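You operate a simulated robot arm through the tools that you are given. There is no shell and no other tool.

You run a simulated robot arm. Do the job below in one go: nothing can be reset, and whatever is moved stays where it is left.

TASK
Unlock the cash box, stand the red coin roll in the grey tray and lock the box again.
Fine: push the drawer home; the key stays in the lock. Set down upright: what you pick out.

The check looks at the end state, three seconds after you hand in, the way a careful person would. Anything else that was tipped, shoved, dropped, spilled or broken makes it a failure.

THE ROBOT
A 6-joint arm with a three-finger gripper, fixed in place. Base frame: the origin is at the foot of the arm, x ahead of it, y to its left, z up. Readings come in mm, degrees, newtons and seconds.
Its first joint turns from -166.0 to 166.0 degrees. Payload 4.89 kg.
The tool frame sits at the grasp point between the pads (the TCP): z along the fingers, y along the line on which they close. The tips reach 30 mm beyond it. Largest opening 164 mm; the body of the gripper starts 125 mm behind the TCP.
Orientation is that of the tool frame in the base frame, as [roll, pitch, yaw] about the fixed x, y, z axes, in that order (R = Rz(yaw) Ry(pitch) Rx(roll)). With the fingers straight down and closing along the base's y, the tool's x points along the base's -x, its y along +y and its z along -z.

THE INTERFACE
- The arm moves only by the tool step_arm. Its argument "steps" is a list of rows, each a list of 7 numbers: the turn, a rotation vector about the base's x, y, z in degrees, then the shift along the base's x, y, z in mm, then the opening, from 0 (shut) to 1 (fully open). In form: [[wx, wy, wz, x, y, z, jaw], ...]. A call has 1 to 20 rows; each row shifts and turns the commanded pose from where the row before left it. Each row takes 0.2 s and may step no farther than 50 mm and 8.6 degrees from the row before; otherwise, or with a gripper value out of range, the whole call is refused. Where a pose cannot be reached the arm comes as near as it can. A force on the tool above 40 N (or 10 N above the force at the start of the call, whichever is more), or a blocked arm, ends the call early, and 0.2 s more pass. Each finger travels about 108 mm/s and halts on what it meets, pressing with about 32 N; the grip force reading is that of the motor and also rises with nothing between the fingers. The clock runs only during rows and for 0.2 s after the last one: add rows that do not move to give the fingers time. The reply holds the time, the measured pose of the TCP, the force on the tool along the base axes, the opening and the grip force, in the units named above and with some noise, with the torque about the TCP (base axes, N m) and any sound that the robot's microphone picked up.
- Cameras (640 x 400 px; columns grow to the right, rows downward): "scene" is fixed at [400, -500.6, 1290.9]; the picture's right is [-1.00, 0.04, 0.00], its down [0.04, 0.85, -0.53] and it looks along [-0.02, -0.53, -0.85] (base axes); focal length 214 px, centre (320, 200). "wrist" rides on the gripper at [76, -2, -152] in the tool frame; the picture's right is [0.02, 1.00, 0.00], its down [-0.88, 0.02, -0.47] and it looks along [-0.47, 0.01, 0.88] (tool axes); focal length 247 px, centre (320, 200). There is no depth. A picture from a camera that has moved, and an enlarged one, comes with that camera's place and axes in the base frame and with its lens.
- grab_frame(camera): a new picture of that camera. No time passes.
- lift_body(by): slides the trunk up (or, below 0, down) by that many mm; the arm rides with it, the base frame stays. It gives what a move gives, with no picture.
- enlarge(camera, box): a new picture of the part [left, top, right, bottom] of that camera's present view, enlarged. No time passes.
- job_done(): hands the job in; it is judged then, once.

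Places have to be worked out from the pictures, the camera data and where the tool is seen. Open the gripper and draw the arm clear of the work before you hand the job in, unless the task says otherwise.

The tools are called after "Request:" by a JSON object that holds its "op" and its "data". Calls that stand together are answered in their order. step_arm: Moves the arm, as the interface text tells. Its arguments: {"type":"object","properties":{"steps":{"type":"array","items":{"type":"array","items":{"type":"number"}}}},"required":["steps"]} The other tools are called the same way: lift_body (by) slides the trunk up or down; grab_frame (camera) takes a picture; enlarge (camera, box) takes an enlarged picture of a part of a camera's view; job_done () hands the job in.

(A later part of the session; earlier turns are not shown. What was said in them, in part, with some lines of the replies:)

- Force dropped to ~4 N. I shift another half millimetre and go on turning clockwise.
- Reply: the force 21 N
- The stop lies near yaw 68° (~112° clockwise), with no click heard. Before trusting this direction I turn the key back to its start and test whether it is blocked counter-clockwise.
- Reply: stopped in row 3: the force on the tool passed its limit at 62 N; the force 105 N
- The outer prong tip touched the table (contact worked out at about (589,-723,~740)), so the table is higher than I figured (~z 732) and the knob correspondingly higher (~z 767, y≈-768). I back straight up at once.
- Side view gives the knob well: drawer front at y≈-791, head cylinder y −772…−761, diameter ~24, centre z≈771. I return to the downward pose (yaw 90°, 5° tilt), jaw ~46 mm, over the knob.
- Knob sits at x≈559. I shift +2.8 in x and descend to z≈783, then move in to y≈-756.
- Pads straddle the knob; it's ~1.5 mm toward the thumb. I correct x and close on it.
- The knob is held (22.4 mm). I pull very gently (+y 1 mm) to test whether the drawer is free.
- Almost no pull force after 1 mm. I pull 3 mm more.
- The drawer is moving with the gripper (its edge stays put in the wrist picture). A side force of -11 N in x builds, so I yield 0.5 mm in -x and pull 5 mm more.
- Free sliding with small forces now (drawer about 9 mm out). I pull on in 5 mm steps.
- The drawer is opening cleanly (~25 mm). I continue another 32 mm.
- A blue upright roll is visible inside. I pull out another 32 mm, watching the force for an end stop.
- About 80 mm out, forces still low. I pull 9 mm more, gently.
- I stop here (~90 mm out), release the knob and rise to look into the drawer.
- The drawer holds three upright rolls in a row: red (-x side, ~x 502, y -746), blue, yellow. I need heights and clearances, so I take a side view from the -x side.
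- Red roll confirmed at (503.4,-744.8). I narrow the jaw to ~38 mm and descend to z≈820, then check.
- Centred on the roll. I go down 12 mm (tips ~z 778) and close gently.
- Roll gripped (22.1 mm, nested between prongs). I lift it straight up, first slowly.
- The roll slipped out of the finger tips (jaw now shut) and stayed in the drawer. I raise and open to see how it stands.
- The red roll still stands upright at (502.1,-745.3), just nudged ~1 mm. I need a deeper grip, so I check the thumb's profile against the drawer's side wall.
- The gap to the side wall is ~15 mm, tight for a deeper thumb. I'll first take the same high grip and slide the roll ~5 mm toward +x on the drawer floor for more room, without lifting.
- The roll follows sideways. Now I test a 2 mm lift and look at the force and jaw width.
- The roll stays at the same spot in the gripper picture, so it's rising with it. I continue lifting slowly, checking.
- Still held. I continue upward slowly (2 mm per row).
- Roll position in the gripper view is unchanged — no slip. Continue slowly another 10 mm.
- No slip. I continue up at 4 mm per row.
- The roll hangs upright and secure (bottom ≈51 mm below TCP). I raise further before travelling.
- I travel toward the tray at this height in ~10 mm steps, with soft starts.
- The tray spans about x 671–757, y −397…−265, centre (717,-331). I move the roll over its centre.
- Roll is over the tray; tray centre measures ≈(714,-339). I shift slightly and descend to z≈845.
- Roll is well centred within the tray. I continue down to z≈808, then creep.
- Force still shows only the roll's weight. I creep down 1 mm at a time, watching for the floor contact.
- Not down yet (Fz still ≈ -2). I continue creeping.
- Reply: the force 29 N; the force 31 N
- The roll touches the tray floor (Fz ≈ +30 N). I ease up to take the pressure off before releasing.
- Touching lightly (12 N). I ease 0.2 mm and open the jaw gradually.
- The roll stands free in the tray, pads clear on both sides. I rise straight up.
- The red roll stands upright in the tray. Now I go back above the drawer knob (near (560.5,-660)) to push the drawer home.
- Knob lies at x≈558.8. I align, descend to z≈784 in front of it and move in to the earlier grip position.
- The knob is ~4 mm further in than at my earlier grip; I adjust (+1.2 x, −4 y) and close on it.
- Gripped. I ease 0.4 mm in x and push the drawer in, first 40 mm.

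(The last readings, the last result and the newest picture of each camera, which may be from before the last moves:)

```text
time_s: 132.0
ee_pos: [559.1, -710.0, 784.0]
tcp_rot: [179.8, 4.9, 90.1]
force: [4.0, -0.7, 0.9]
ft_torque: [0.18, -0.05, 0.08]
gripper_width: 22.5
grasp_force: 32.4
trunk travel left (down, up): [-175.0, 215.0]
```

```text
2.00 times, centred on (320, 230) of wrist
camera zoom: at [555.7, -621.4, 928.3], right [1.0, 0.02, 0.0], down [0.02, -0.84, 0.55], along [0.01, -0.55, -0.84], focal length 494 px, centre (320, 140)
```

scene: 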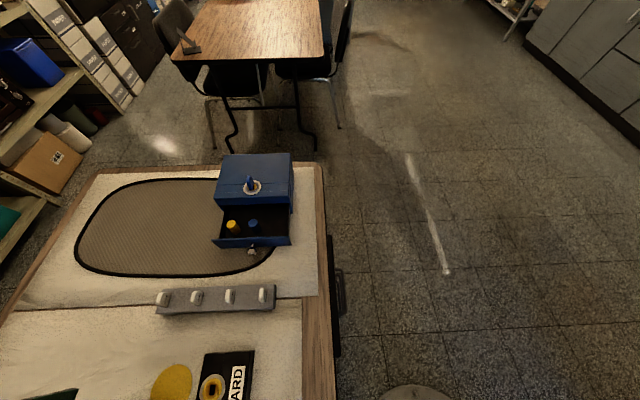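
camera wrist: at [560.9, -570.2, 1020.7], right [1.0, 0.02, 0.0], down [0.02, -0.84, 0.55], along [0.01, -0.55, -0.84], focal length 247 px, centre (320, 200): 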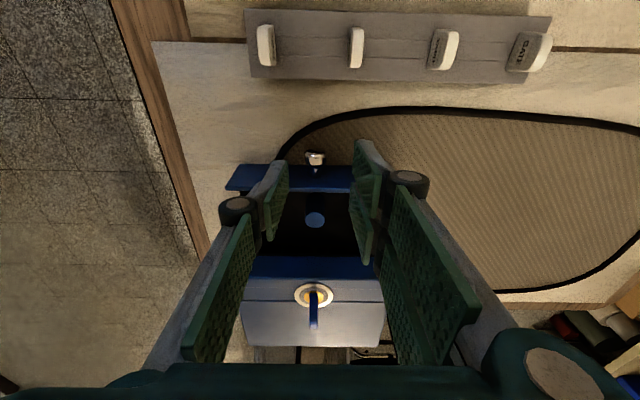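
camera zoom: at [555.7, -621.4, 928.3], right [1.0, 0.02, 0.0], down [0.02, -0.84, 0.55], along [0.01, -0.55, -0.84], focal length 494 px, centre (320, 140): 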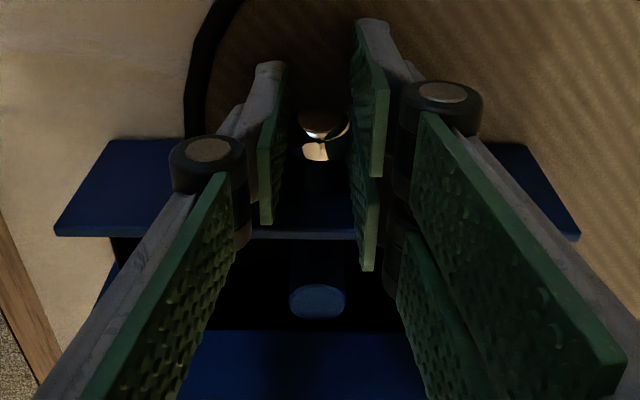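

Request:
{"op": "enlarge", "data": {"camera": "wrist", "box": [280, 190, 360, 250]}}

Request:
{"op": "grab_frame", "data": {"camera": "scene"}}

```text
6.67 times, centred on (320, 220) of wrist
camera zoom: at [555.7, -621.4, 928.3], right [1.0, 0.02, 0.0], down [0.02, -0.84, 0.55], along [0.01, -0.55, -0.84], focal length 1646 px, centre (320, 67)
```

zoom: 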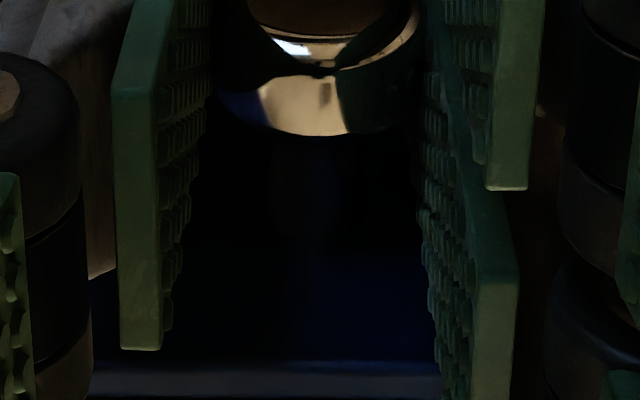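

```text
taken
```

scene: 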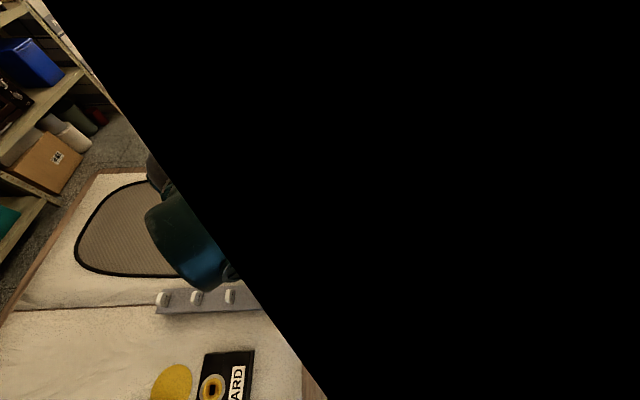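

Request:
{"op": "enlarge", "data": {"camera": "wrist", "box": [285, 240, 355, 310]}}

```text
5.71 times, centred on (320, 275) of wrist
camera zoom: at [555.7, -621.4, 928.3], right [1.0, 0.02, 0.0], down [0.02, -0.84, 0.55], along [0.01, -0.55, -0.84], focal length 1411 px, centre (320, -229)
```

zoom: 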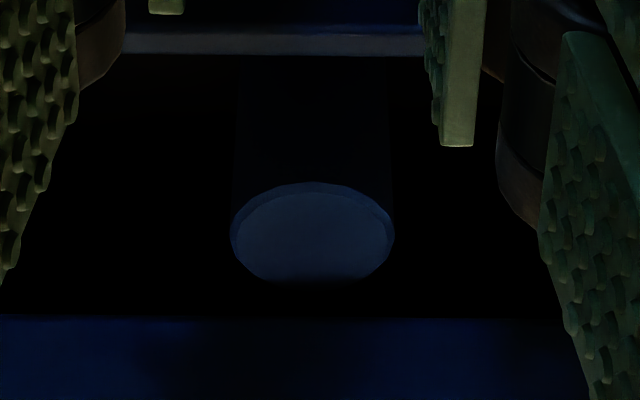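

The blue roll is upright, only half in the lid's shadow. I keep pushing another 36 mm.

Request:
{"op": "step_arm", "data": {"steps": [[0, 0, 0, 0.2, -2, 0, 0.0], [0, 0, 0, 0, -4, 0, 0.0], [0, 0, 0, 0, -4, 0, 0.0], [0, 0, 0, 0, -4, 0, 0.0], [0, 0, 0, 0, -4, 0, 0.0], [0, 0, 0, 0, -4, 0, 0.0], [0, 0, 0, 0, -4, 0, 0.0], [0, 0, 0, 0, -4, 0, 0.0], [0, 0, 0, 0, -2, 0, 0.0], [0, 0, 0, 0, 0, 0, 0.0]]}}

Request:
{"op": "enlarge", "data": {"camera": "wrist", "box": [180, 130, 460, 330]}}

```text
time_s: 134.2
ee_pos: [558.8, -741.5, 783.1]
tcp_rot: [180.0, 4.8, 90.0]
force: [-6.7, -0.5, -0.3]
ft_torque: [-0.61, 0.19, -0.12]
gripper_width: 22.3
grasp_force: 31.2
trunk travel left (down, up): [-175.0, 215.0]
```

```text
2.00 times, centred on (320, 230) of wrist
camera zoom: at [556.2, -653.2, 928.3], right [1.0, 0.02, 0.0], down [0.02, -0.84, 0.55], along [0.01, -0.55, -0.84], focal length 494 px, centre (320, 140)
```

zoom: 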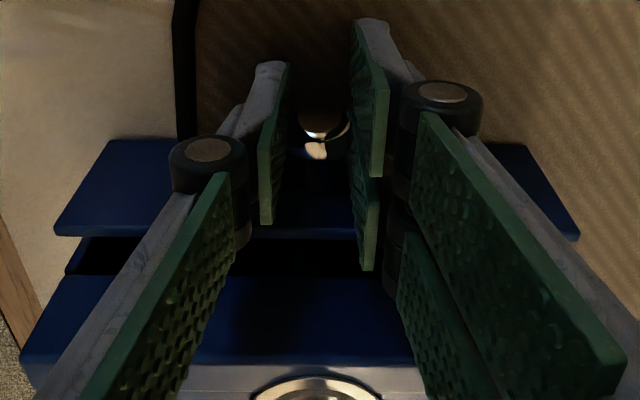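

About 72 mm in; 14–16 mm remain. I continue 8 mm at a slow pace and read.

Request:
{"op": "step_arm", "data": {"steps": [[0, 0, 0, -0.3, -2, 0.3, 0.0], [0, 0, 0, 0, -2, 0, 0.0], [0, 0, 0, 0, -2, 0, 0.0], [0, 0, 0, 0, -2, 0, 0.0], [0, 0, 0, 0, 0, 0, 0.0]]}}

Request:
{"op": "enlarge", "data": {"camera": "wrist", "box": [180, 130, 460, 330]}}

```text
time_s: 135.4
ee_pos: [559.3, -747.8, 783.9]
tcp_rot: [179.9, 4.9, 90.1]
force: [-4.8, 0.3, -0.1]
ft_torque: [0.72, 0.05, -0.09]
gripper_width: 22.1
grasp_force: 31.9
trunk travel left (down, up): [-175.0, 215.0]
```

```text
2.00 times, centred on (320, 230) of wrist
camera zoom: at [556.4, -661.0, 928.8], right [1.0, 0.02, 0.0], down [0.02, -0.84, 0.55], along [0.01, -0.55, -0.84], focal length 494 px, centre (320, 140)
```

zoom: 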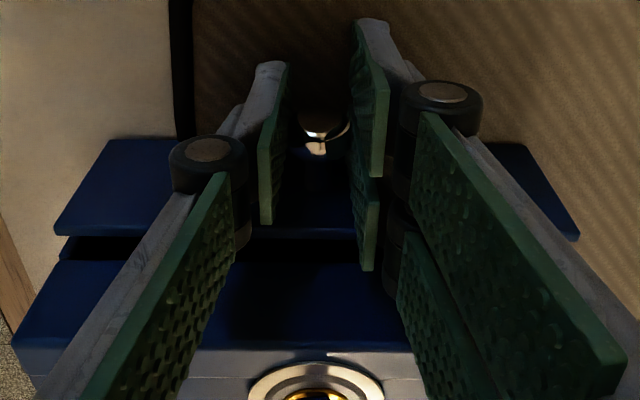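

Gap remaining is roughly 8 mm. I go on in small steps.

Request:
{"op": "step_arm", "data": {"steps": [[0, 0, 0, -0.2, -1.5, 0, 0.0], [0, 0, 0, 0, -1.5, 0, 0.0], [0, 0, 0, 0, -1, 0, 0.0], [0, 0, 0, 0, 0, 0, 0.0]]}}

Request:
{"op": "step_arm", "data": {"steps": [[0, 0, 0, 0, -1, 0, 0.0], [0, 0, 0, 0, 0, 0, 0.0]]}}

Request:
{"op": "enlarge", "data": {"camera": "wrist", "box": [180, 130, 460, 330]}}

```text
time_s: 136.4
ee_pos: [560.1, -753.4, 784.2]
tcp_rot: [179.9, 4.9, 90.1]
force: [6.7, 0.2, 0.1]
ft_torque: [-0.38, -0.06, 0.22]
gripper_width: 22.2
grasp_force: 31.8
trunk travel left (down, up): [-175.0, 215.0]
```

```text
time_s: 137.0
ee_pos: [558.3, -752.9, 783.5]
tcp_rot: [179.8, 4.9, 90.0]
force: [7.5, -0.5, 1.1]
ft_torque: [-0.56, -0.1, 0.13]
gripper_width: 22.2
grasp_force: 31.7
trunk travel left (down, up): [-175.0, 215.0]
```

```text
2.00 times, centred on (320, 230) of wrist
camera zoom: at [555.9, -665.7, 928.5], right [1.0, 0.02, 0.0], down [0.02, -0.84, 0.55], along [0.01, -0.55, -0.84], focal length 494 px, centre (320, 140)
```

zoom: 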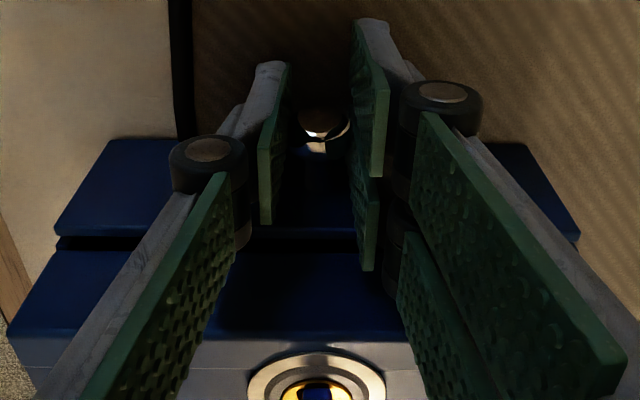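

Nearly closed. I press on 1 mm at a time watching Fy.

Request:
{"op": "step_arm", "data": {"steps": [[0, 0, 0, 0.2, -1, 0, 0.0], [0, 0, 0, 0, 0, 0, 0.0]]}}

Request:
{"op": "step_arm", "data": {"steps": [[0, 0, 0, 0.2, -1, 0, 0.0], [0, 0, 0, 0, 0, 0, 0.0]]}}

Request:
{"op": "enlarge", "data": {"camera": "wrist", "box": [180, 130, 460, 330]}}

```text
time_s: 137.6
ee_pos: [559.2, -754.8, 784.4]
tcp_rot: [179.9, 4.8, 89.9]
force: [2.0, 0.1, -0.5]
ft_torque: [0.38, -0.01, 0.03]
gripper_width: 22.3
grasp_force: 31.7
trunk travel left (down, up): [-175.0, 215.0]
```

```text
time_s: 138.2
ee_pos: [559.3, -756.0, 783.4]
tcp_rot: [179.9, 4.9, 90.0]
force: [-4.3, 0.5, -0.2]
ft_torque: [0.51, 0.22, -0.15]
gripper_width: 22.5
grasp_force: 31.8
trunk travel left (down, up): [-175.0, 215.0]
```

```text
2.00 times, centred on (320, 230) of wrist
camera zoom: at [556.2, -668.1, 928.9], right [1.0, 0.02, 0.0], down [0.02, -0.84, 0.55], along [0.01, -0.55, -0.84], focal length 494 px, centre (320, 140)
```

zoom: 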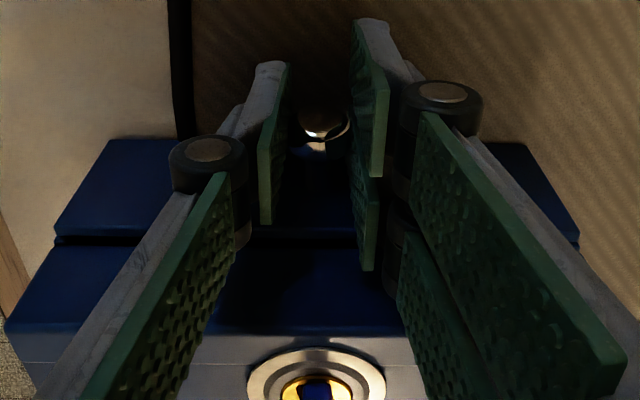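

Request:
{"op": "step_arm", "data": {"steps": [[0, 0, 0, -0.2, -1, 0, 0.0], [0, 0, 0, 0, 0, 0, 0.0]]}}

Request:
{"op": "step_arm", "data": {"steps": [[0, 0, 0, 0, -0.7, 0, 0.0], [0, 0, 0, 0, 0, 0, 0.0]]}}

Request:
{"op": "enlarge", "data": {"camera": "wrist", "box": [180, 130, 460, 330]}}

```text
time_s: 138.8
ee_pos: [560.1, -756.8, 784.4]
tcp_rot: [179.9, 4.8, 90.0]
force: [-3.0, 6.1, -0.5]
ft_torque: [0.77, 0.05, -0.04]
gripper_width: 22.3
grasp_force: 31.8
trunk travel left (down, up): [-175.0, 215.0]
```

```text
time_s: 139.4
ee_pos: [559.1, -757.2, 785.9]
tcp_rot: [179.9, 4.9, 90.0]
force: [0.6, 10.6, 0.7]
ft_torque: [0.87, -0.11, 0.2]
gripper_width: 22.6
grasp_force: 32.2
trunk travel left (down, up): [-175.0, 215.0]
```

```text
2.00 times, centred on (320, 230) of wrist
camera zoom: at [556.4, -668.9, 929.7], right [1.0, 0.02, 0.0], down [0.02, -0.84, 0.55], along [0.01, -0.55, -0.84], focal length 494 px, centre (320, 140)
```

zoom: 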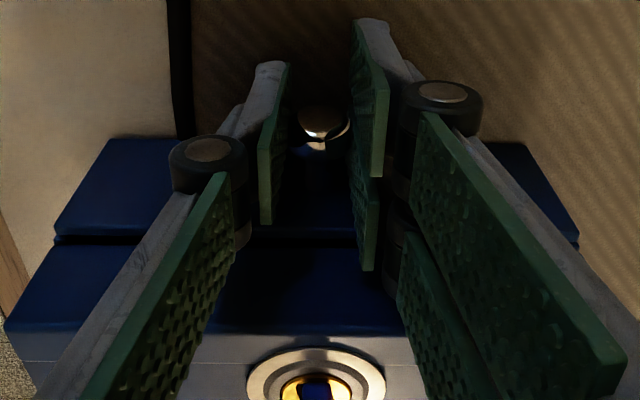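

Fy has risen to ~11 N: the drawer is against its stop. I release the knob here and rise clear.

Request:
{"op": "step_arm", "data": {"steps": [[0, 0, 0, 0, 0, 0, 0.15], [0, 0, 0, 0, 0, 0, 0.25], [0, 0, 0, 0, 0, 0, 0.3], [0, 0, 0, 0, 3, 0, 0.3], [0, 0, 0, 0, 4, 15, 0.3], [0, 0, 0, 0, 0, 30, 0.3], [0, 0, 0, 0, 0, 30, 0.3], [5, 0, 0, 0, 0, 30, 0.3], [0, 0, 0, 0, 0, 30, 0.6], [0, 0, 0, 0, 0, 30, 0.6], [0, 0, 0, 0, 0, 0, 0.6]]}}

Request:
{"op": "grab_frame", "data": {"camera": "wrist"}}

Request:
{"op": "enlarge", "data": {"camera": "wrist", "box": [240, 130, 400, 270]}}

Request:
{"op": "enlarge", "data": {"camera": "scene", "box": [195, 130, 315, 225]}}

```text
time_s: 141.8
ee_pos: [557.4, -750.8, 950.5]
tcp_rot: [179.9, -0.1, 90.0]
force: [-0.5, 0.3, -0.7]
ft_torque: [-0.01, -0.06, 0.02]
gripper_width: 98.8
grasp_force: 0.1
trunk travel left (down, up): [-175.0, 215.0]
```

```text
taken
camera wrist: at [554.4, -676.5, 1101.9], right [1.0, 0.02, 0.0], down [0.02, -0.88, 0.47], along [0.01, -0.47, -0.88], focal length 247 px, centre (320, 200)
```

wrist: 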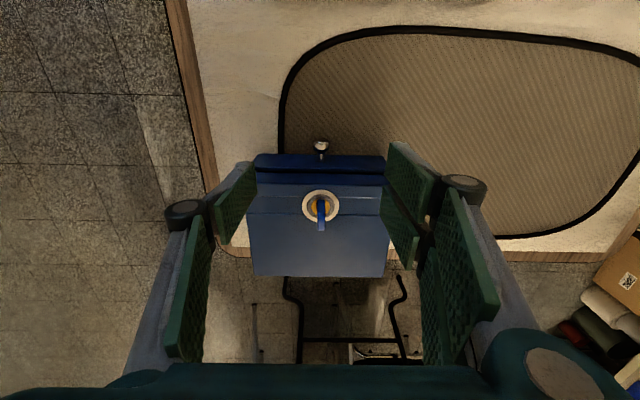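

```text
2.86 times, centred on (320, 200) of wrist
camera zoom: at [554.4, -676.5, 1101.9], right [1.0, 0.02, 0.0], down [0.02, -0.88, 0.47], along [0.01, -0.47, -0.88], focal length 706 px, centre (320, 200)
```

zoom: 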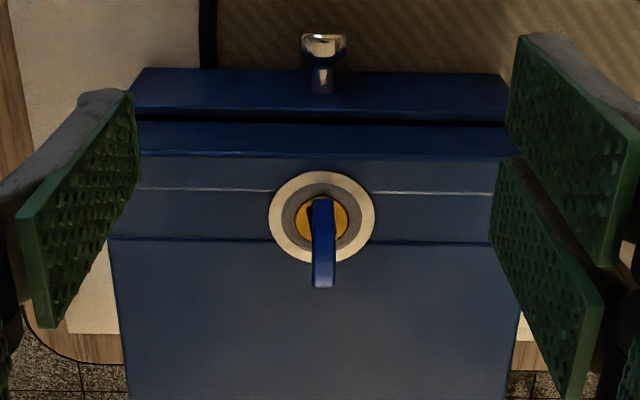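

```text
4.21 times, centred on (255, 178) of scene
camera zoom: at [400.0, -500.6, 1290.9], right [-1.0, 0.04, 0.0], down [0.04, 0.85, -0.53], along [-0.02, -0.53, -0.85], focal length 903 px, centre (594, 295)
```

zoom: 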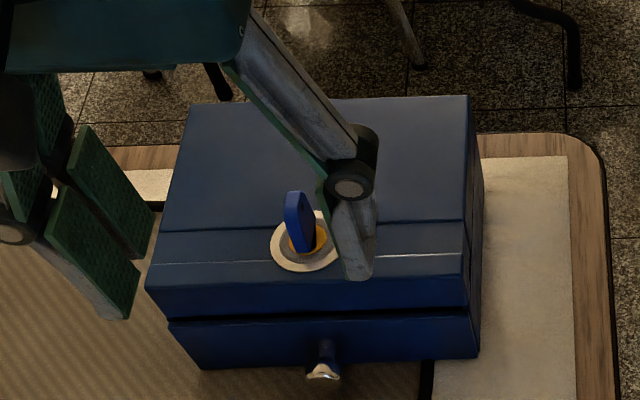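

The drawer is home and the box unmoved. Now I examine the key's present angle before gripping it again.

Request:
{"op": "enlarge", "data": {"camera": "wrist", "box": [290, 180, 350, 240]}}

```text
6.67 times, centred on (320, 210) of wrist
camera zoom: at [554.4, -676.5, 1101.9], right [1.0, 0.02, 0.0], down [0.02, -0.88, 0.47], along [0.01, -0.47, -0.88], focal length 1646 px, centre (320, 133)
```

zoom: 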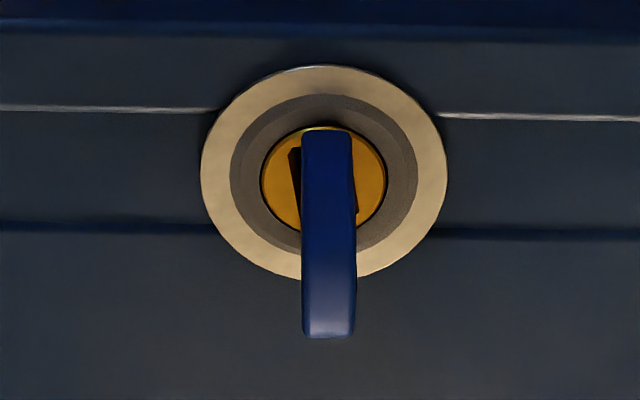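

The bow points along y (about 90° turned). I move over it at yaw ≈86°, jaw ~25 mm, at z≈885 and check alignment.

Request:
{"op": "step_arm", "data": {"steps": [[0, 0, -4, 1, -20, 0, 0.4], [0, 0, 0, 1, -27, 0, 0.25], [0, 0, 0, 0.5, -27, 0, 0.16], [0, 0, 0, 0, 0, -25, 0.16], [0, 0, 0, 0, 0, -25, 0.16], [0, 0, 0, 0, 0, -15, 0.16], [0, 0, 0, 0, 0, 0, 0.16]]}}

Request:
{"op": "enlarge", "data": {"camera": "wrist", "box": [220, 110, 440, 270]}}

Request:
{"op": "step_arm", "data": {"steps": [[0, 0, 0, 0, 0, 0, 0.16]]}}

```text
time_s: 143.4
ee_pos: [562.3, -823.3, 884.5]
tcp_rot: [180.0, -0.1, 86.0]
force: [0.4, -0.1, -0.1]
ft_torque: [0.0, -0.02, -0.03]
gripper_width: 26.4
grasp_force: 0.0
trunk travel left (down, up): [-175.0, 215.0]
```

```text
2.50 times, centred on (330, 190) of wrist
camera zoom: at [563.4, -749.6, 1036.0], right [1.0, -0.05, 0.0], down [-0.04, -0.88, 0.47], along [-0.02, -0.47, -0.88], focal length 617 px, centre (295, 225)
```

zoom: 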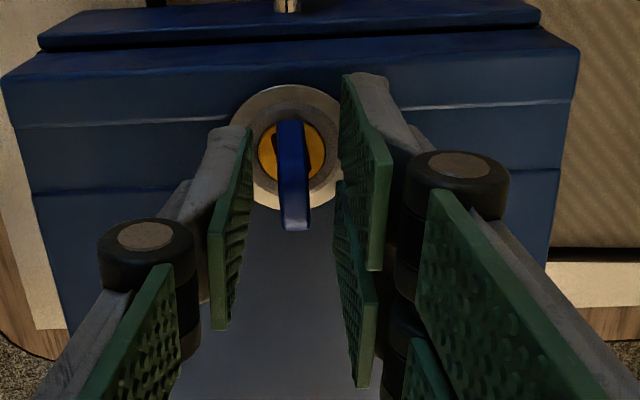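

```text
time_s: 143.8
ee_pos: [561.2, -823.3, 885.1]
tcp_rot: [179.8, -0.1, 86.0]
force: [0.9, -0.3, -0.2]
ft_torque: [0.04, 0.05, -0.01]
gripper_width: 26.2
grasp_force: 0.0
trunk travel left (down, up): [-175.0, 215.0]
```

Pads straddle the bow; I correct (yaw +4°, −1.2 x, −1.6 y), descend to z≈869.5 and close on the key.

Request:
{"op": "step_arm", "data": {"steps": [[0, 0, 4, -1.2, -1.6, -5, 0.15], [0, 0, 0, 0, 0, -5, 0.14], [0, 0, 0, 0, 0, -5, 0.13], [0, 0, 0, 0, 0, 0, 0.1], [0, 0, 0, 0, 0, 0, 0.07], [0, 0, 0, 0, 0, 0, 0.0], [0, 0, 0, 0, 0, 0, 0.0]]}}

Request:
{"op": "enlarge", "data": {"camera": "wrist", "box": [220, 110, 440, 270]}}

```text
time_s: 145.4
ee_pos: [560.5, -826.0, 869.9]
tcp_rot: [180.0, -0.2, 89.9]
force: [-1.6, 0.0, -0.3]
ft_torque: [-0.01, 0.05, 0.02]
gripper_width: 7.4
grasp_force: 32.0
trunk travel left (down, up): [-175.0, 215.0]
```

```text
2.50 times, centred on (330, 190) of wrist
camera zoom: at [557.4, -751.2, 1021.5], right [1.0, 0.02, 0.0], down [0.02, -0.88, 0.47], along [0.01, -0.47, -0.88], focal length 617 px, centre (295, 225)
```

zoom: 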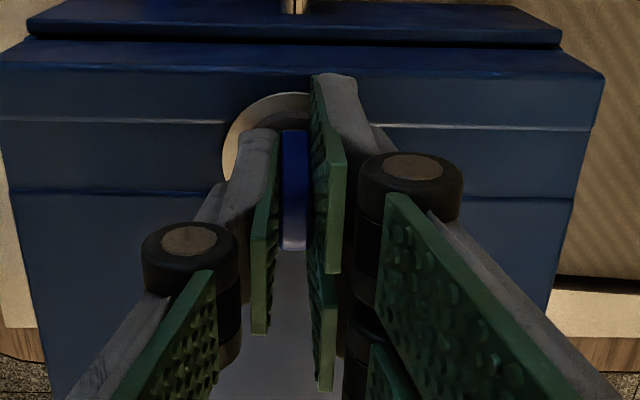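

Key held again (7.4 mm, small forces). I turn it counter-clockwise, 30° first.

Request:
{"op": "step_arm", "data": {"steps": [[0, 0, 7.5, 0, 0, 0, 0.0], [0, 0, 7.5, 0, 0, 0, 0.0], [0, 0, 7.5, 0, 0, 0, 0.0], [0, 0, 7.5, 0, 0, 0, 0.0], [0, 0, 0, 0, 0, 0, 0.0]]}}

```text
time_s: 146.6
ee_pos: [559.4, -825.4, 870.2]
tcp_rot: [179.9, -0.1, 120.0]
force: [0.2, 0.3, -0.8]
ft_torque: [-0.01, -0.04, -0.01]
gripper_width: 8.0
grasp_force: 31.6
trunk travel left (down, up): [-175.0, 215.0]
```

Forces near zero — well centred. Next 30°.

Request:
{"op": "step_arm", "data": {"steps": [[0, 0, 7.5, 0, 0, 0, 0.0], [0, 0, 7.5, 0, 0, 0, 0.0], [0, 0, 7.5, 0, 0, 0, 0.0], [0, 0, 7.5, 0, 0, 0, 0.0], [0, 0, 0, 0, 0, 0, 0.0]]}}

```text
time_s: 147.8
ee_pos: [559.1, -826.7, 871.1]
tcp_rot: [179.9, -0.1, 150.2]
force: [1.4, -1.2, -1.0]
ft_torque: [-0.05, -0.11, -0.05]
gripper_width: 7.9
grasp_force: 31.8
trunk travel left (down, up): [-175.0, 215.0]
```

Still free. Last 30° to the original locked angle.

Request:
{"op": "step_arm", "data": {"steps": [[0, 0, 7.5, 0, 0, 0, 0.0], [0, 0, 7.5, 0, 0, 0, 0.0], [0, 0, 7.5, 0, 0, 0, 0.0], [0, 0, 7.5, 0, 0, 0, 0.0], [0, 0, 0, 0, 0, 0, 0.0]]}}

Request:
{"op": "enlarge", "data": {"camera": "wrist", "box": [220, 110, 440, 270]}}

```text
time_s: 149.0
ee_pos: [559.5, -825.1, 870.0]
tcp_rot: [179.9, -0.1, -179.9]
force: [4.1, 2.0, -1.7]
ft_torque: [0.11, -0.26, -0.02]
gripper_width: 8.0
grasp_force: 31.9
trunk travel left (down, up): [-175.0, 215.0]
```

```text
2.50 times, centred on (330, 190) of wrist
camera zoom: at [482.9, -828.9, 1021.8], right [-0.02, 1.0, 0.0], down [0.88, 0.02, 0.47], along [0.47, 0.01, -0.88], focal length 617 px, centre (295, 225)
```

zoom: 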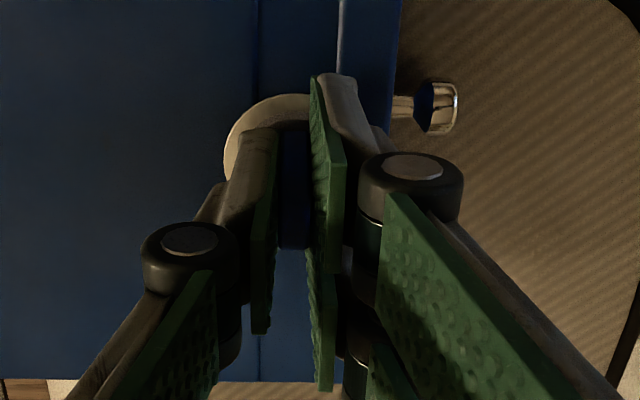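

Back at the starting angle. I add 5° to take up any slack (the stop is at ~23°), then release and inspect.

Request:
{"op": "step_arm", "data": {"steps": [[0, 0, 2.5, 0.3, 0, 0, 0.0], [0, 0, 2.5, 0, 0, 0, 0.0], [0, 0, 0, 0, 0, 0, 0.0]]}}

Request:
{"op": "step_arm", "data": {"steps": [[0, 0, 0, 0, 0, 0, 0.06], [0, 0, 0, 0, 0, 0, 0.1], [0, 0, 0, 0, 0, 0, 0.15], [0, 0, 0, 0, 0, 0, 0.2], [0, 0, 0, 0, 0, 15, 0.2], [0, 0, 0, 0, 0, 30, 0.2], [0, 0, 0, 0, 0, 40, 0.4], [0, 0, 0, 0, 0, 20, 0.6], [0, 0, 0, 0, 0, 0, 0.6]]}}

Request:
{"op": "enlarge", "data": {"camera": "wrist", "box": [280, 100, 380, 180]}}

Request:
{"op": "enlarge", "data": {"camera": "scene", "box": [195, 130, 315, 225]}}

```text
time_s: 149.8
ee_pos: [561.0, -827.2, 870.5]
tcp_rot: [179.9, -0.2, -175.0]
force: [-1.2, 5.1, -0.4]
ft_torque: [0.25, -0.01, -0.01]
gripper_width: 7.9
grasp_force: 32.2
trunk travel left (down, up): [-175.0, 215.0]
```

```text
time_s: 151.8
ee_pos: [560.2, -826.4, 976.4]
tcp_rot: [179.9, 0.0, -175.0]
force: [0.0, 0.1, 0.9]
ft_torque: [-0.07, -0.07, 0.03]
gripper_width: 98.5
grasp_force: 0.2
trunk travel left (down, up): [-175.0, 215.0]
```

```text
5.00 times, centred on (330, 140) of wrist
camera zoom: at [483.5, -835.7, 1127.4], right [-0.11, 0.99, 0.0], down [0.88, 0.1, 0.47], along [0.47, 0.05, -0.88], focal length 1235 px, centre (270, 500)
```

zoom: 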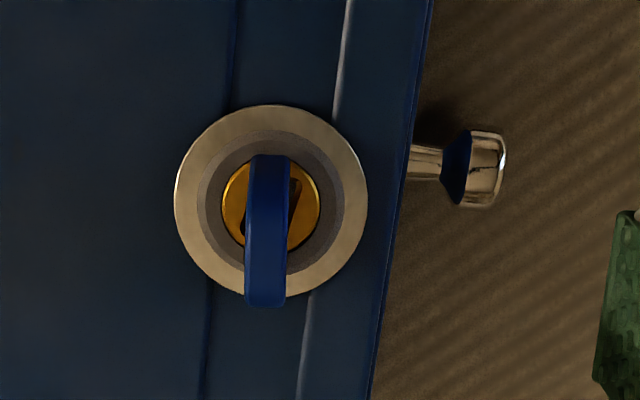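

```text
4.21 times, centred on (255, 178) of scene
camera zoom: at [400.0, -500.6, 1290.9], right [-1.0, 0.04, 0.0], down [0.04, 0.85, -0.53], along [-0.02, -0.53, -0.85], focal length 903 px, centre (594, 295)
```

zoom: 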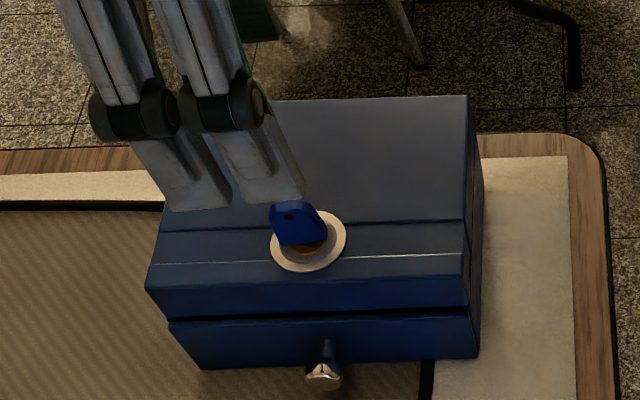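

Zooming shows the brass plug's rectangular keyhole lags the bow by ~15° (play): the plug stands ~10° short of its original angle. I should turn the bow further, toward the stop near +23°, so I go back down on the key.

Request:
{"op": "step_arm", "data": {"steps": [[0, 0, 0, 0, 0, -20, 0.3], [0, 0, 0, 0, 0, -40, 0.2], [0, 0, 0, 0, 0, -30, 0.16], [0, 0, 0, 0, 0, 0, 0.16]]}}

Request:
{"op": "enlarge", "data": {"camera": "wrist", "box": [220, 110, 440, 270]}}

```text
time_s: 152.8
ee_pos: [560.2, -826.4, 885.4]
tcp_rot: [179.8, -0.2, -175.1]
force: [0.3, 0.3, -0.5]
ft_torque: [0.04, -0.02, 0.02]
gripper_width: 26.3
grasp_force: 0.0
trunk travel left (down, up): [-175.0, 215.0]
```

```text
2.50 times, centred on (330, 190) of wrist
camera zoom: at [484.6, -836.0, 1036.7], right [-0.11, 0.99, 0.0], down [0.88, 0.09, 0.47], along [0.47, 0.05, -0.88], focal length 617 px, centre (295, 225)
```

zoom: 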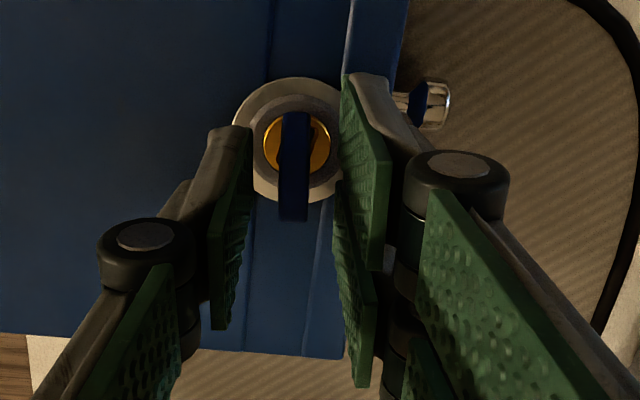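

Aligned. I lower 15 mm, close on the bow.

Request:
{"op": "step_arm", "data": {"steps": [[0, 0, 0, 0, 0, -8, 0.15], [0, 0, 0, 0, 0, -7, 0.13], [0, 0, 0, 0, 0, 0, 0.1], [0, 0, 0, 0, 0, 0, 0.06], [0, 0, 0, 0, 0, 0, 0.0], [0, 0, 0, 0, 0, 0, 0.0]]}}

```text
time_s: 154.2
ee_pos: [561.3, -825.9, 870.5]
tcp_rot: [179.9, -0.1, -175.0]
force: [-2.5, 8.0, -3.3]
ft_torque: [0.37, 0.04, -0.06]
gripper_width: 8.0
grasp_force: 31.9
trunk travel left (down, up): [-175.0, 215.0]
```

Held; 8 N in y, so I shift +0.8 mm and turn 8° further counter-clockwise.

Request:
{"op": "step_arm", "data": {"steps": [[0, 0, 0, 0, 0.8, 0, 0.0], [0, 0, 4, 0, 0, 0, 0.0], [0, 0, 4, 0, 0, 0, 0.0], [0, 0, 0, 0, 0, 0, 0.0]]}}

```text
time_s: 155.2
ee_pos: [560.2, -825.4, 870.2]
tcp_rot: [179.9, 0.0, -167.1]
force: [2.5, -6.0, 5.9]
ft_torque: [-0.19, -0.22, -0.01]
gripper_width: 7.7
grasp_force: 32.0
trunk travel left (down, up): [-175.0, 215.0]
```

Request:
{"op": "step_arm", "data": {"steps": [[0, 0, 3, 0, -0.3, 0, 0.0], [0, 0, 3, 0, 0, 0, 0.0], [0, 0, 0, 0, 0, 0, 0.0]]}}

```text
time_s: 156.0
ee_pos: [560.1, -825.8, 871.0]
tcp_rot: [179.9, -0.1, -160.9]
force: [3.7, -3.1, 5.1]
ft_torque: [0.12, -0.22, -0.07]
gripper_width: 7.9
grasp_force: 31.7
trunk travel left (down, up): [-175.0, 215.0]
```

Request:
{"op": "step_arm", "data": {"steps": [[0, 0, 2, 0, 0, 0, 0.0], [0, 0, 2, 0, 0, 0, 0.0], [0, 0, 0, 0, 0, 0, 0.0]]}}

```text
time_s: 156.8
ee_pos: [560.1, -824.7, 871.1]
tcp_rot: [179.9, 0.0, -157.0]
force: [5.8, -0.3, 6.1]
ft_torque: [0.29, -0.3, -0.19]
gripper_width: 7.7
grasp_force: 31.9
trunk travel left (down, up): [-175.0, 215.0]
```

At the stop now (torque −0.19 N·m), so the plug is fully at its locked end. I turn the bow back ~18° within its play, so the key looks as at the start, then release and inspect.

Request:
{"op": "step_arm", "data": {"steps": [[0, 0, -4.5, 0.1, 0, 0, 0.0], [0, 0, -4.5, 0.1, 0, 0, 0.0], [0, 0, -4.5, 0, 0, 0, 0.0], [0, 0, 0, 0, 0, 0, 0.0]]}}

Request:
{"op": "step_arm", "data": {"steps": [[0, 0, 0, 0, 0, 0, 0.06], [0, 0, 0, 0, 0, 0, 0.1], [0, 0, 0, 0, 0, 0, 0.15], [0, 0, 0, 0, 0, 0, 0.2], [0, 0, 0, 0, 0, 15, 0.2], [0, 0, 0, 0, 0, 30, 0.2], [0, 0, 0, 0, 0, 40, 0.4], [0, 0, 0, 0, 0, 20, 0.6], [0, 0, 0, 0, 0, 0, 0.6]]}}

Request:
{"op": "enlarge", "data": {"camera": "wrist", "box": [280, 100, 380, 180]}}

Request:
{"op": "enlarge", "data": {"camera": "scene", "box": [195, 130, 315, 225]}}

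```text
time_s: 157.8
ee_pos: [560.1, -826.2, 870.7]
tcp_rot: [180.0, -0.1, -170.5]
force: [-0.3, -2.6, 8.3]
ft_torque: [-0.03, -0.11, 0.0]
gripper_width: 7.8
grasp_force: 32.3
trunk travel left (down, up): [-175.0, 215.0]
```

```text
time_s: 159.8
ee_pos: [562.9, -825.1, 975.6]
tcp_rot: [179.9, -0.2, -170.6]
force: [-0.6, -0.1, 0.9]
ft_torque: [-0.1, 0.0, -0.03]
gripper_width: 98.5
grasp_force: 0.1
trunk travel left (down, up): [-175.0, 215.0]
```

```text
5.00 times, centred on (330, 140) of wrist
camera zoom: at [485.6, -840.4, 1126.8], right [-0.19, 0.98, 0.0], down [0.87, 0.16, 0.47], along [0.46, 0.09, -0.88], focal length 1235 px, centre (270, 500)
```

zoom: 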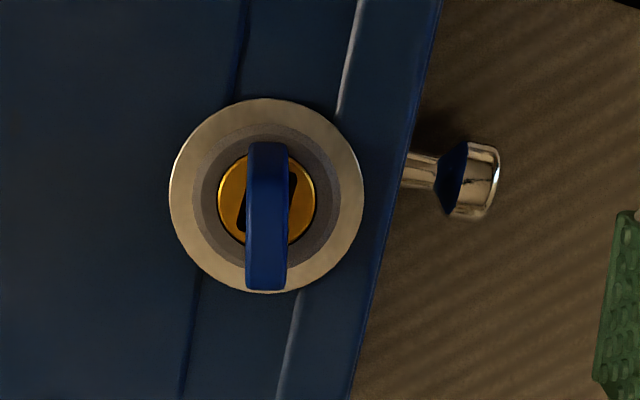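

```text
4.21 times, centred on (255, 178) of scene
camera zoom: at [400.0, -500.6, 1290.9], right [-1.0, 0.04, 0.0], down [0.04, 0.85, -0.53], along [-0.02, -0.53, -0.85], focal length 903 px, centre (594, 295)
```

zoom: 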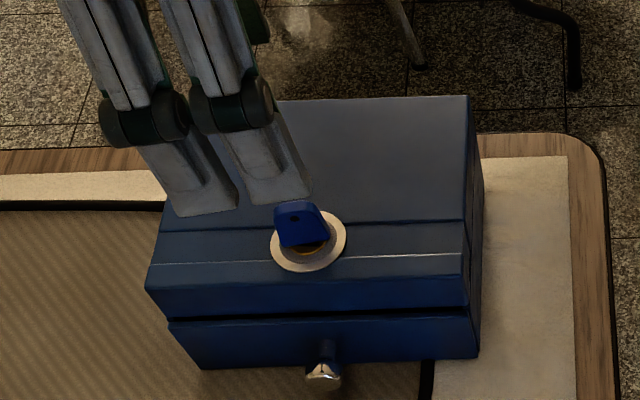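

Request:
{"op": "enlarge", "data": {"camera": "wrist", "box": [300, 115, 340, 165]}}

```text
8.00 times, centred on (320, 140) of wrist
camera zoom: at [485.6, -840.4, 1126.8], right [-0.19, 0.98, 0.0], down [0.87, 0.16, 0.47], along [0.46, 0.09, -0.88], focal length 1976 px, centre (320, 680)
```

zoom: 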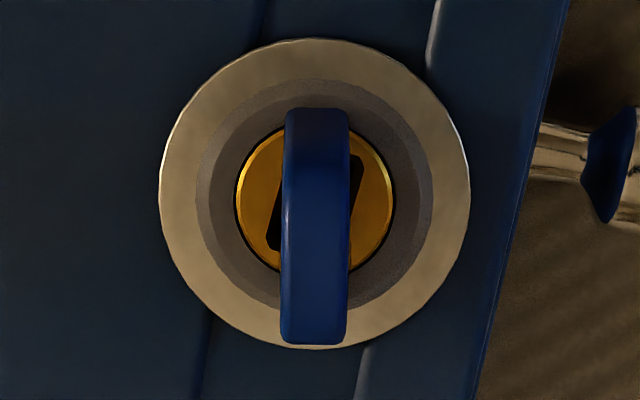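

The plug's keyhole now looks close to its original angle. To compare directly I return the camera to the same pose as my very first close-up of the lock (yaw 180°).

Request:
{"op": "step_arm", "data": {"steps": [[0, 0, -4.7, -1, -1.5, -1, 0.6], [0, 0, -4.7, -1, -1.5, -1, 0.6], [0, 0, 0, 0, 0, 0, 0.6]]}}

Request:
{"op": "enlarge", "data": {"camera": "wrist", "box": [280, 100, 380, 180]}}

Request:
{"op": "enlarge", "data": {"camera": "wrist", "box": [300, 115, 340, 165]}}

```text
time_s: 160.6
ee_pos: [559.2, -828.3, 973.5]
tcp_rot: [179.9, -0.1, -179.9]
force: [-0.3, -0.4, 0.0]
ft_torque: [-0.02, 0.02, -0.01]
gripper_width: 98.5
grasp_force: 0.0
trunk travel left (down, up): [-175.0, 215.0]
```

```text
5.00 times, centred on (330, 140) of wrist
camera zoom: at [482.1, -831.3, 1124.2], right [-0.02, 1.0, 0.0], down [0.88, 0.02, 0.47], along [0.47, 0.01, -0.88], focal length 1235 px, centre (270, 500)
```

zoom: 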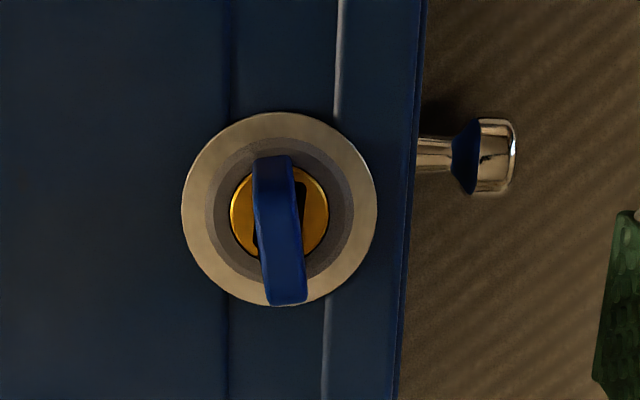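

```text
8.00 times, centred on (320, 140) of wrist
camera zoom: at [482.1, -831.3, 1124.2], right [-0.02, 1.0, 0.0], down [0.88, 0.02, 0.47], along [0.47, 0.01, -0.88], focal length 1976 px, centre (320, 680)
```

zoom: 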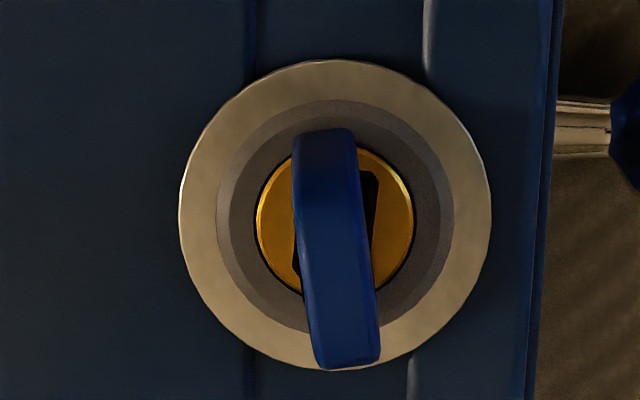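

The plug's keyhole is again parallel to its original direction (within a few degrees) and the bow is ~9° off, which is just play. To be sure it's locked, I'll do a very gentle pull test at the knob; first I go above it.

Request:
{"op": "step_arm", "data": {"steps": [[0, 0, -8.2, 0, 7, 0, 0.6], [0, 0, -8.2, 0, 7, 0, 0.6], [0, 0, -8.2, 0, 7, 0, 0.6], [0, 0, -8.2, 0, 7, 0, 0.5], [0, 0, -8.2, 0, 7, 0, 0.4], [0, 0, -8.2, 0, 7, 0, 0.35], [0, 0, -8.2, 0, 7, 0, 0.33], [0, 0, -8.2, 0, 7, 0, 0.33], [0, 0, -8.2, 0, 7, 0, 0.33], [0, 0, -8.2, 0, 7, 0, 0.33], [0, 0, -8.0, 0, 6, 0, 0.33], [-5, 0, 0, 0, 0, -40, 0.33], [0, 0, 0, 0, 0, -40, 0.33], [0, 0, 0, 0, 0, -40, 0.33], [0, 0, 0, 0, 0, 0, 0.33]]}}

Request:
{"op": "enlarge", "data": {"camera": "wrist", "box": [240, 110, 400, 250]}}

```text
time_s: 163.8
ee_pos: [558.2, -753.3, 852.4]
tcp_rot: [179.9, 4.9, 90.0]
force: [1.2, -0.7, -0.6]
ft_torque: [-0.01, 0.01, 0.0]
gripper_width: 54.3
grasp_force: 0.1
trunk travel left (down, up): [-175.0, 215.0]
```

```text
2.86 times, centred on (320, 180) of wrist
camera zoom: at [555.7, -666.2, 996.8], right [1.0, 0.02, 0.0], down [0.02, -0.84, 0.55], along [0.01, -0.55, -0.84], focal length 706 px, centre (320, 257)
```

zoom: 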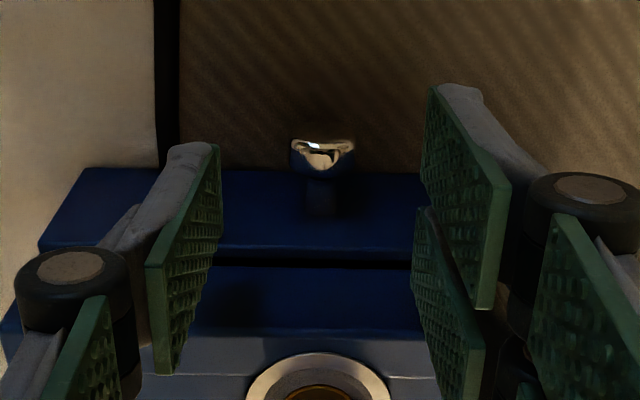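

Drawer closed, knob aligned. I descend to the grip height and close on the knob.

Request:
{"op": "step_arm", "data": {"steps": [[0, 0, 0, 0.3, 0, -25, 0.3], [0, 0, 0, 0, 0, -25, 0.3], [0, 0, 0, 0, 0, -12, 0.3], [0, 0, 0, 0, 0, -6, 0.3], [0, 0, 0, 0, -2, 0, 0.3], [0, 0, 0, 0, 0, 0, 0.3]]}}

Request:
{"op": "enlarge", "data": {"camera": "wrist", "box": [240, 130, 400, 270]}}

```text
time_s: 165.2
ee_pos: [559.9, -755.4, 785.1]
tcp_rot: [179.9, 4.9, 90.1]
force: [0.6, 0.9, 0.3]
ft_torque: [-0.03, 0.03, 0.0]
gripper_width: 49.2
grasp_force: 0.0
trunk travel left (down, up): [-175.0, 215.0]
```

```text
2.86 times, centred on (320, 200) of wrist
camera zoom: at [557.0, -667.5, 929.6], right [1.0, 0.02, 0.0], down [0.02, -0.84, 0.55], along [0.01, -0.55, -0.84], focal length 706 px, centre (320, 200)
```

zoom: 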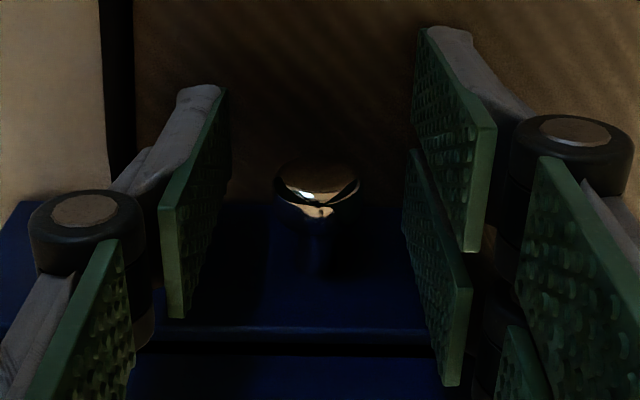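

Request:
{"op": "step_arm", "data": {"steps": [[0, 0, 0, -0.9, 0, -1, 0.3], [0, 0, 0, 0, 0, 0, 0.2], [0, 0, 0, 0, 0, 0, 0.1], [0, 0, 0, 0, 0, 0, 0.0], [0, 0, 0, 0, 0, 0, 0.0]]}}

```text
time_s: 166.4
ee_pos: [559.8, -754.4, 785.1]
tcp_rot: [180.0, 4.8, 90.1]
force: [5.6, 0.3, 0.1]
ft_torque: [0.0, -0.06, 0.04]
gripper_width: 22.1
grasp_force: 31.8
trunk travel left (down, up): [-175.0, 215.0]
```

Knob held. I pull only 0.5 mm and read.

Request:
{"op": "step_arm", "data": {"steps": [[0, 0, 0, 0.2, 0.5, 0, 0.0], [0, 0, 0, 0, 0, 0, 0.0]]}}

```text
time_s: 167.0
ee_pos: [560.0, -753.9, 784.7]
tcp_rot: [179.9, 5.0, 90.1]
force: [11.2, -0.4, 10.5]
ft_torque: [-0.1, -0.12, 0.15]
gripper_width: 22.1
grasp_force: 32.4
trunk travel left (down, up): [-175.0, 215.0]
```

Request:
{"op": "step_arm", "data": {"steps": [[0, 0, 0, 0.4, 0.5, 0.4, 0.0], [0, 0, 0, 0, 0, 0, 0.0]]}}

```text
time_s: 167.6
ee_pos: [560.5, -754.6, 785.1]
tcp_rot: [179.9, 4.9, 90.2]
force: [14.6, -6.6, 9.6]
ft_torque: [-0.22, -0.14, 0.17]
gripper_width: 22.0
grasp_force: 32.2
trunk travel left (down, up): [-175.0, 215.0]
```

Fy = −6.6 N already at ~1 mm of pull, where the unlocked drawer gave none: it resists, so it's locked. I relax the pull and release the knob.

Request:
{"op": "step_arm", "data": {"steps": [[0, 0, 0, 0.3, -0.6, 0.2, 0.0], [0, 0, 0, 0, 0, 0, 0.0]]}}

```text
time_s: 168.2
ee_pos: [558.7, -753.4, 785.2]
tcp_rot: [179.9, 5.0, 90.1]
force: [9.6, -0.1, 9.9]
ft_torque: [-0.18, -0.12, 0.13]
gripper_width: 22.3
grasp_force: 32.0
trunk travel left (down, up): [-175.0, 215.0]
```

Fy fell back to zero with the 0.6 mm return, confirming the lock holds the drawer. Now I open and rise clear.

Request:
{"op": "step_arm", "data": {"steps": [[0, 0, 0, 0, 0, 0, 0.15], [0, 0, 0, 0, 0, 0, 0.22], [0, 0, 0, 0, 0, 0, 0.3], [0, 0, 0, 0, 0, 0, 0.3], [0, 0, 0, 0, 4, 0, 0.3], [0, 0, 0, 0, 4, 20, 0.3], [0, 0, 0, 0, 0, 35, 0.3], [0, 0, 0, 0, 0, 40, 0.3], [5, 0, 0, 0, 0, 40, 0.4], [0, 0, 0, 0, 0, 40, 0.6], [0, 0, 0, 0, 10, 30, 0.8], [0, 0, 0, 0, 0, 0, 1]]}}

Request:
{"op": "grab_frame", "data": {"camera": "wrist"}}

Request:
{"op": "enlarge", "data": {"camera": "wrist", "box": [240, 130, 400, 270]}}

Request:
{"op": "enlarge", "data": {"camera": "scene", "box": [195, 130, 315, 225]}}

```text
time_s: 170.8
ee_pos: [559.4, -736.0, 991.4]
tcp_rot: [180.0, -0.1, 90.1]
force: [0.0, 1.1, 0.5]
ft_torque: [0.01, -0.06, -0.01]
gripper_width: 164.2
grasp_force: 0.0
trunk travel left (down, up): [-175.0, 215.0]
```

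```text
taken
camera wrist: at [556.6, -662.0, 1142.5], right [1.0, 0.02, 0.0], down [0.02, -0.88, 0.47], along [0.01, -0.47, -0.88], focal length 247 px, centre (320, 200)
```

wrist: 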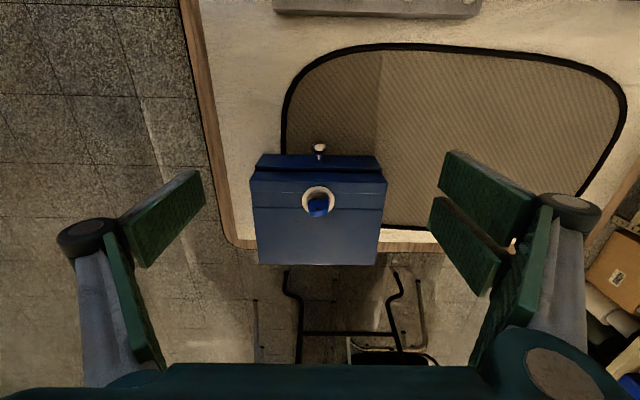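

```text
2.86 times, centred on (320, 200) of wrist
camera zoom: at [556.6, -662.0, 1142.5], right [1.0, 0.02, 0.0], down [0.02, -0.88, 0.47], along [0.01, -0.47, -0.88], focal length 706 px, centre (320, 200)
```

zoom: 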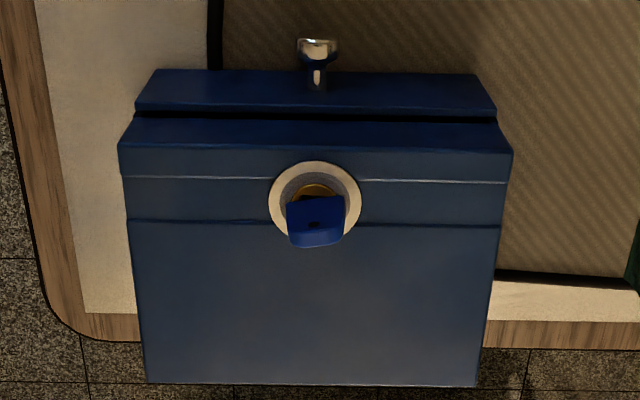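

```text
4.21 times, centred on (255, 178) of scene
camera zoom: at [400.0, -500.6, 1290.9], right [-1.0, 0.04, 0.0], down [0.04, 0.85, -0.53], along [-0.02, -0.53, -0.85], focal length 903 px, centre (594, 295)
```

zoom: 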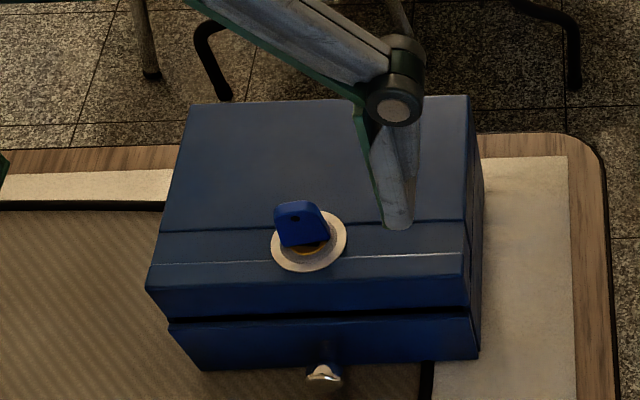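

Box unmoved, drawer shut, key in the lock. I retreat to the starting pose, which also gives the same overview as at the beginning for a final comparison.

Request:
{"op": "step_arm", "data": {"steps": [[0, 0, 8.2, -10, 10, 20, 1], [0, 0, 8.2, -20, 15, 20, 1], [0, 0, 8.2, -22, 18, 15, 1], [0, 0, 8.2, -22, 18, 15, 1], [0, 0, 8.2, -22, 18, 10, 1], [0, 0, 8.2, -22, 18, 5, 1], [0, 0, 8.2, -22, 18, 5, 1], [0, 0, 8.2, -22, 18, 3, 1], [0, 0, 8.2, -22, 18, 0, 1], [0, 0, 8.2, -22, 18, 0, 1], [0, 0, 8.0, -22, 14, 0, 1], [0, 0, 0, -6, 4, 0, 1], [0, 0, 0, 0, 0, 0, 1]]}}

Request:
{"op": "grab_frame", "data": {"camera": "wrist"}}

Request:
{"op": "grab_frame", "data": {"camera": "scene"}}

Request:
{"op": "enlarge", "data": {"camera": "wrist", "box": [330, 180, 490, 300]}}

Request:
{"op": "enlarge", "data": {"camera": "wrist", "box": [90, 130, 330, 280]}}

```text
time_s: 173.6
ee_pos: [322.9, -550.8, 1083.4]
tcp_rot: [179.9, -0.1, -179.8]
force: [-0.1, -0.2, 0.0]
ft_torque: [-0.08, -0.03, 0.0]
gripper_width: 164.3
grasp_force: 0.0
trunk travel left (down, up): [-175.0, 215.0]
```

```text
taken
camera wrist: at [246.4, -552.5, 1233.0], right [-0.02, 1.0, 0.0], down [0.88, 0.02, 0.47], along [0.47, 0.01, -0.88], focal length 247 px, centre (320, 200)
```

wrist: 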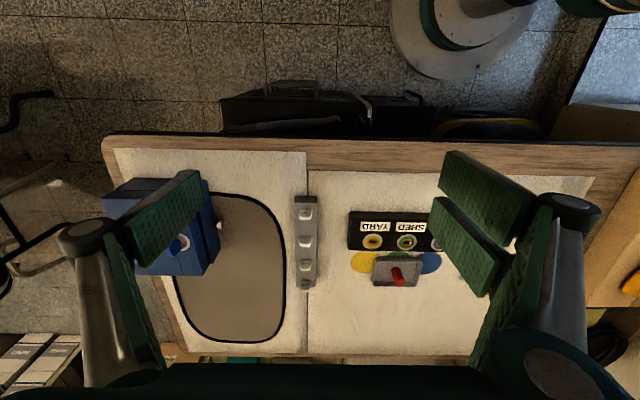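

```text
taken
```

scene: 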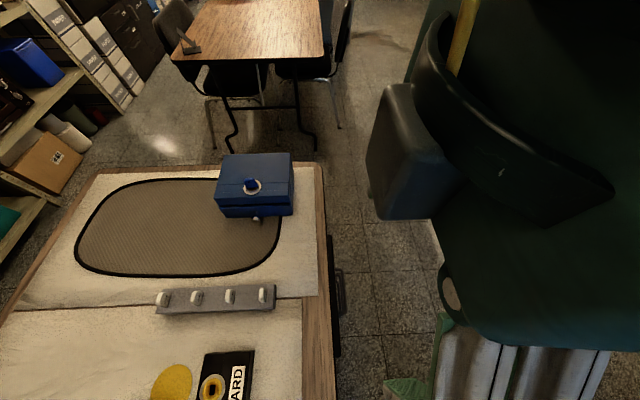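

```text
3.33 times, centred on (410, 240) of wrist
camera zoom: at [246.4, -552.5, 1233.0], right [-0.02, 1.0, 0.0], down [0.88, 0.02, 0.47], along [0.47, 0.01, -0.88], focal length 823 px, centre (20, 67)
```

zoom: 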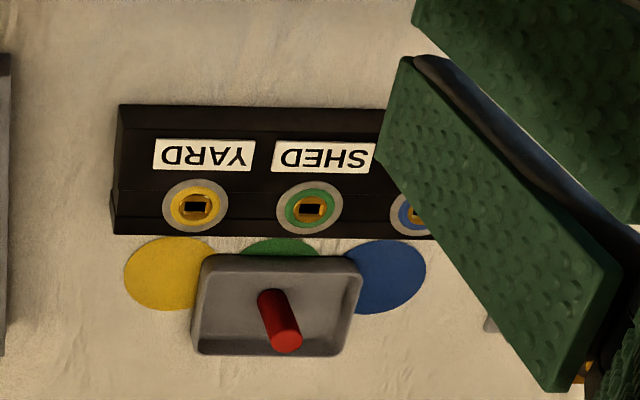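

```text
2.67 times, centred on (210, 205) of wrist
camera zoom: at [246.4, -552.5, 1233.0], right [-0.02, 1.0, 0.0], down [0.88, 0.02, 0.47], along [0.47, 0.01, -0.88], focal length 659 px, centre (613, 187)
```

zoom: 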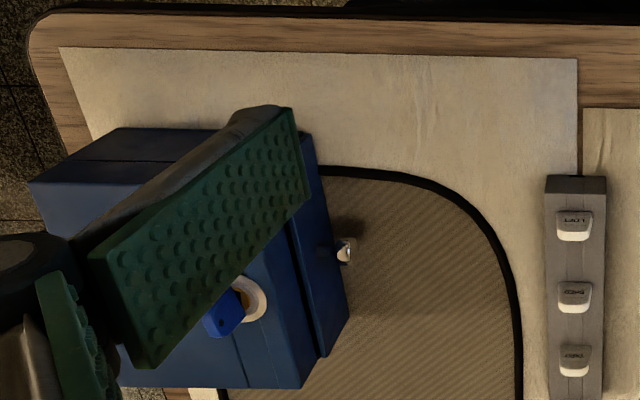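

The final overview matches the start: box in place with drawer shut and the key in the lock, red roll upright in the grey tray (its image agrees with an upright 40 mm cylinder), rack and lock panel untouched. The gripper is open and clear, so I hand in.

Request:
{"op": "job_done", "data": {}}

```text
The job is handed in.
```

The job is handed in. The red coin roll stands upright in the grey tray, the drawer is pushed home, and the cash box is locked with the key still in it.

- **Lock:** The key unlocks about 90–100° clockwise. I turned it back to the locked end and then gave the knob a very gentle pull. The drawer resisted where it had slid freely when unlocked. The key bow sits about 9° off its starting angle, but that is just play. The lock cylinder itself is within a few degrees of where it began.
- **Roll:** It slipped out of the finger tips on the first lift and stayed upright in the drawer. The second, slower lift held.
- **Table contact:** On my first approach to the knob, one finger tip pressed on the table and the safety stop halted it at 62 N. I backed off at once and saw nothing disturbed.
- **Everything else:** In the final pictures the box is within about a millimetre of where it was. The key rack and lock panel look untouched. I last saw the blue and yellow rolls upright as the drawer closed.
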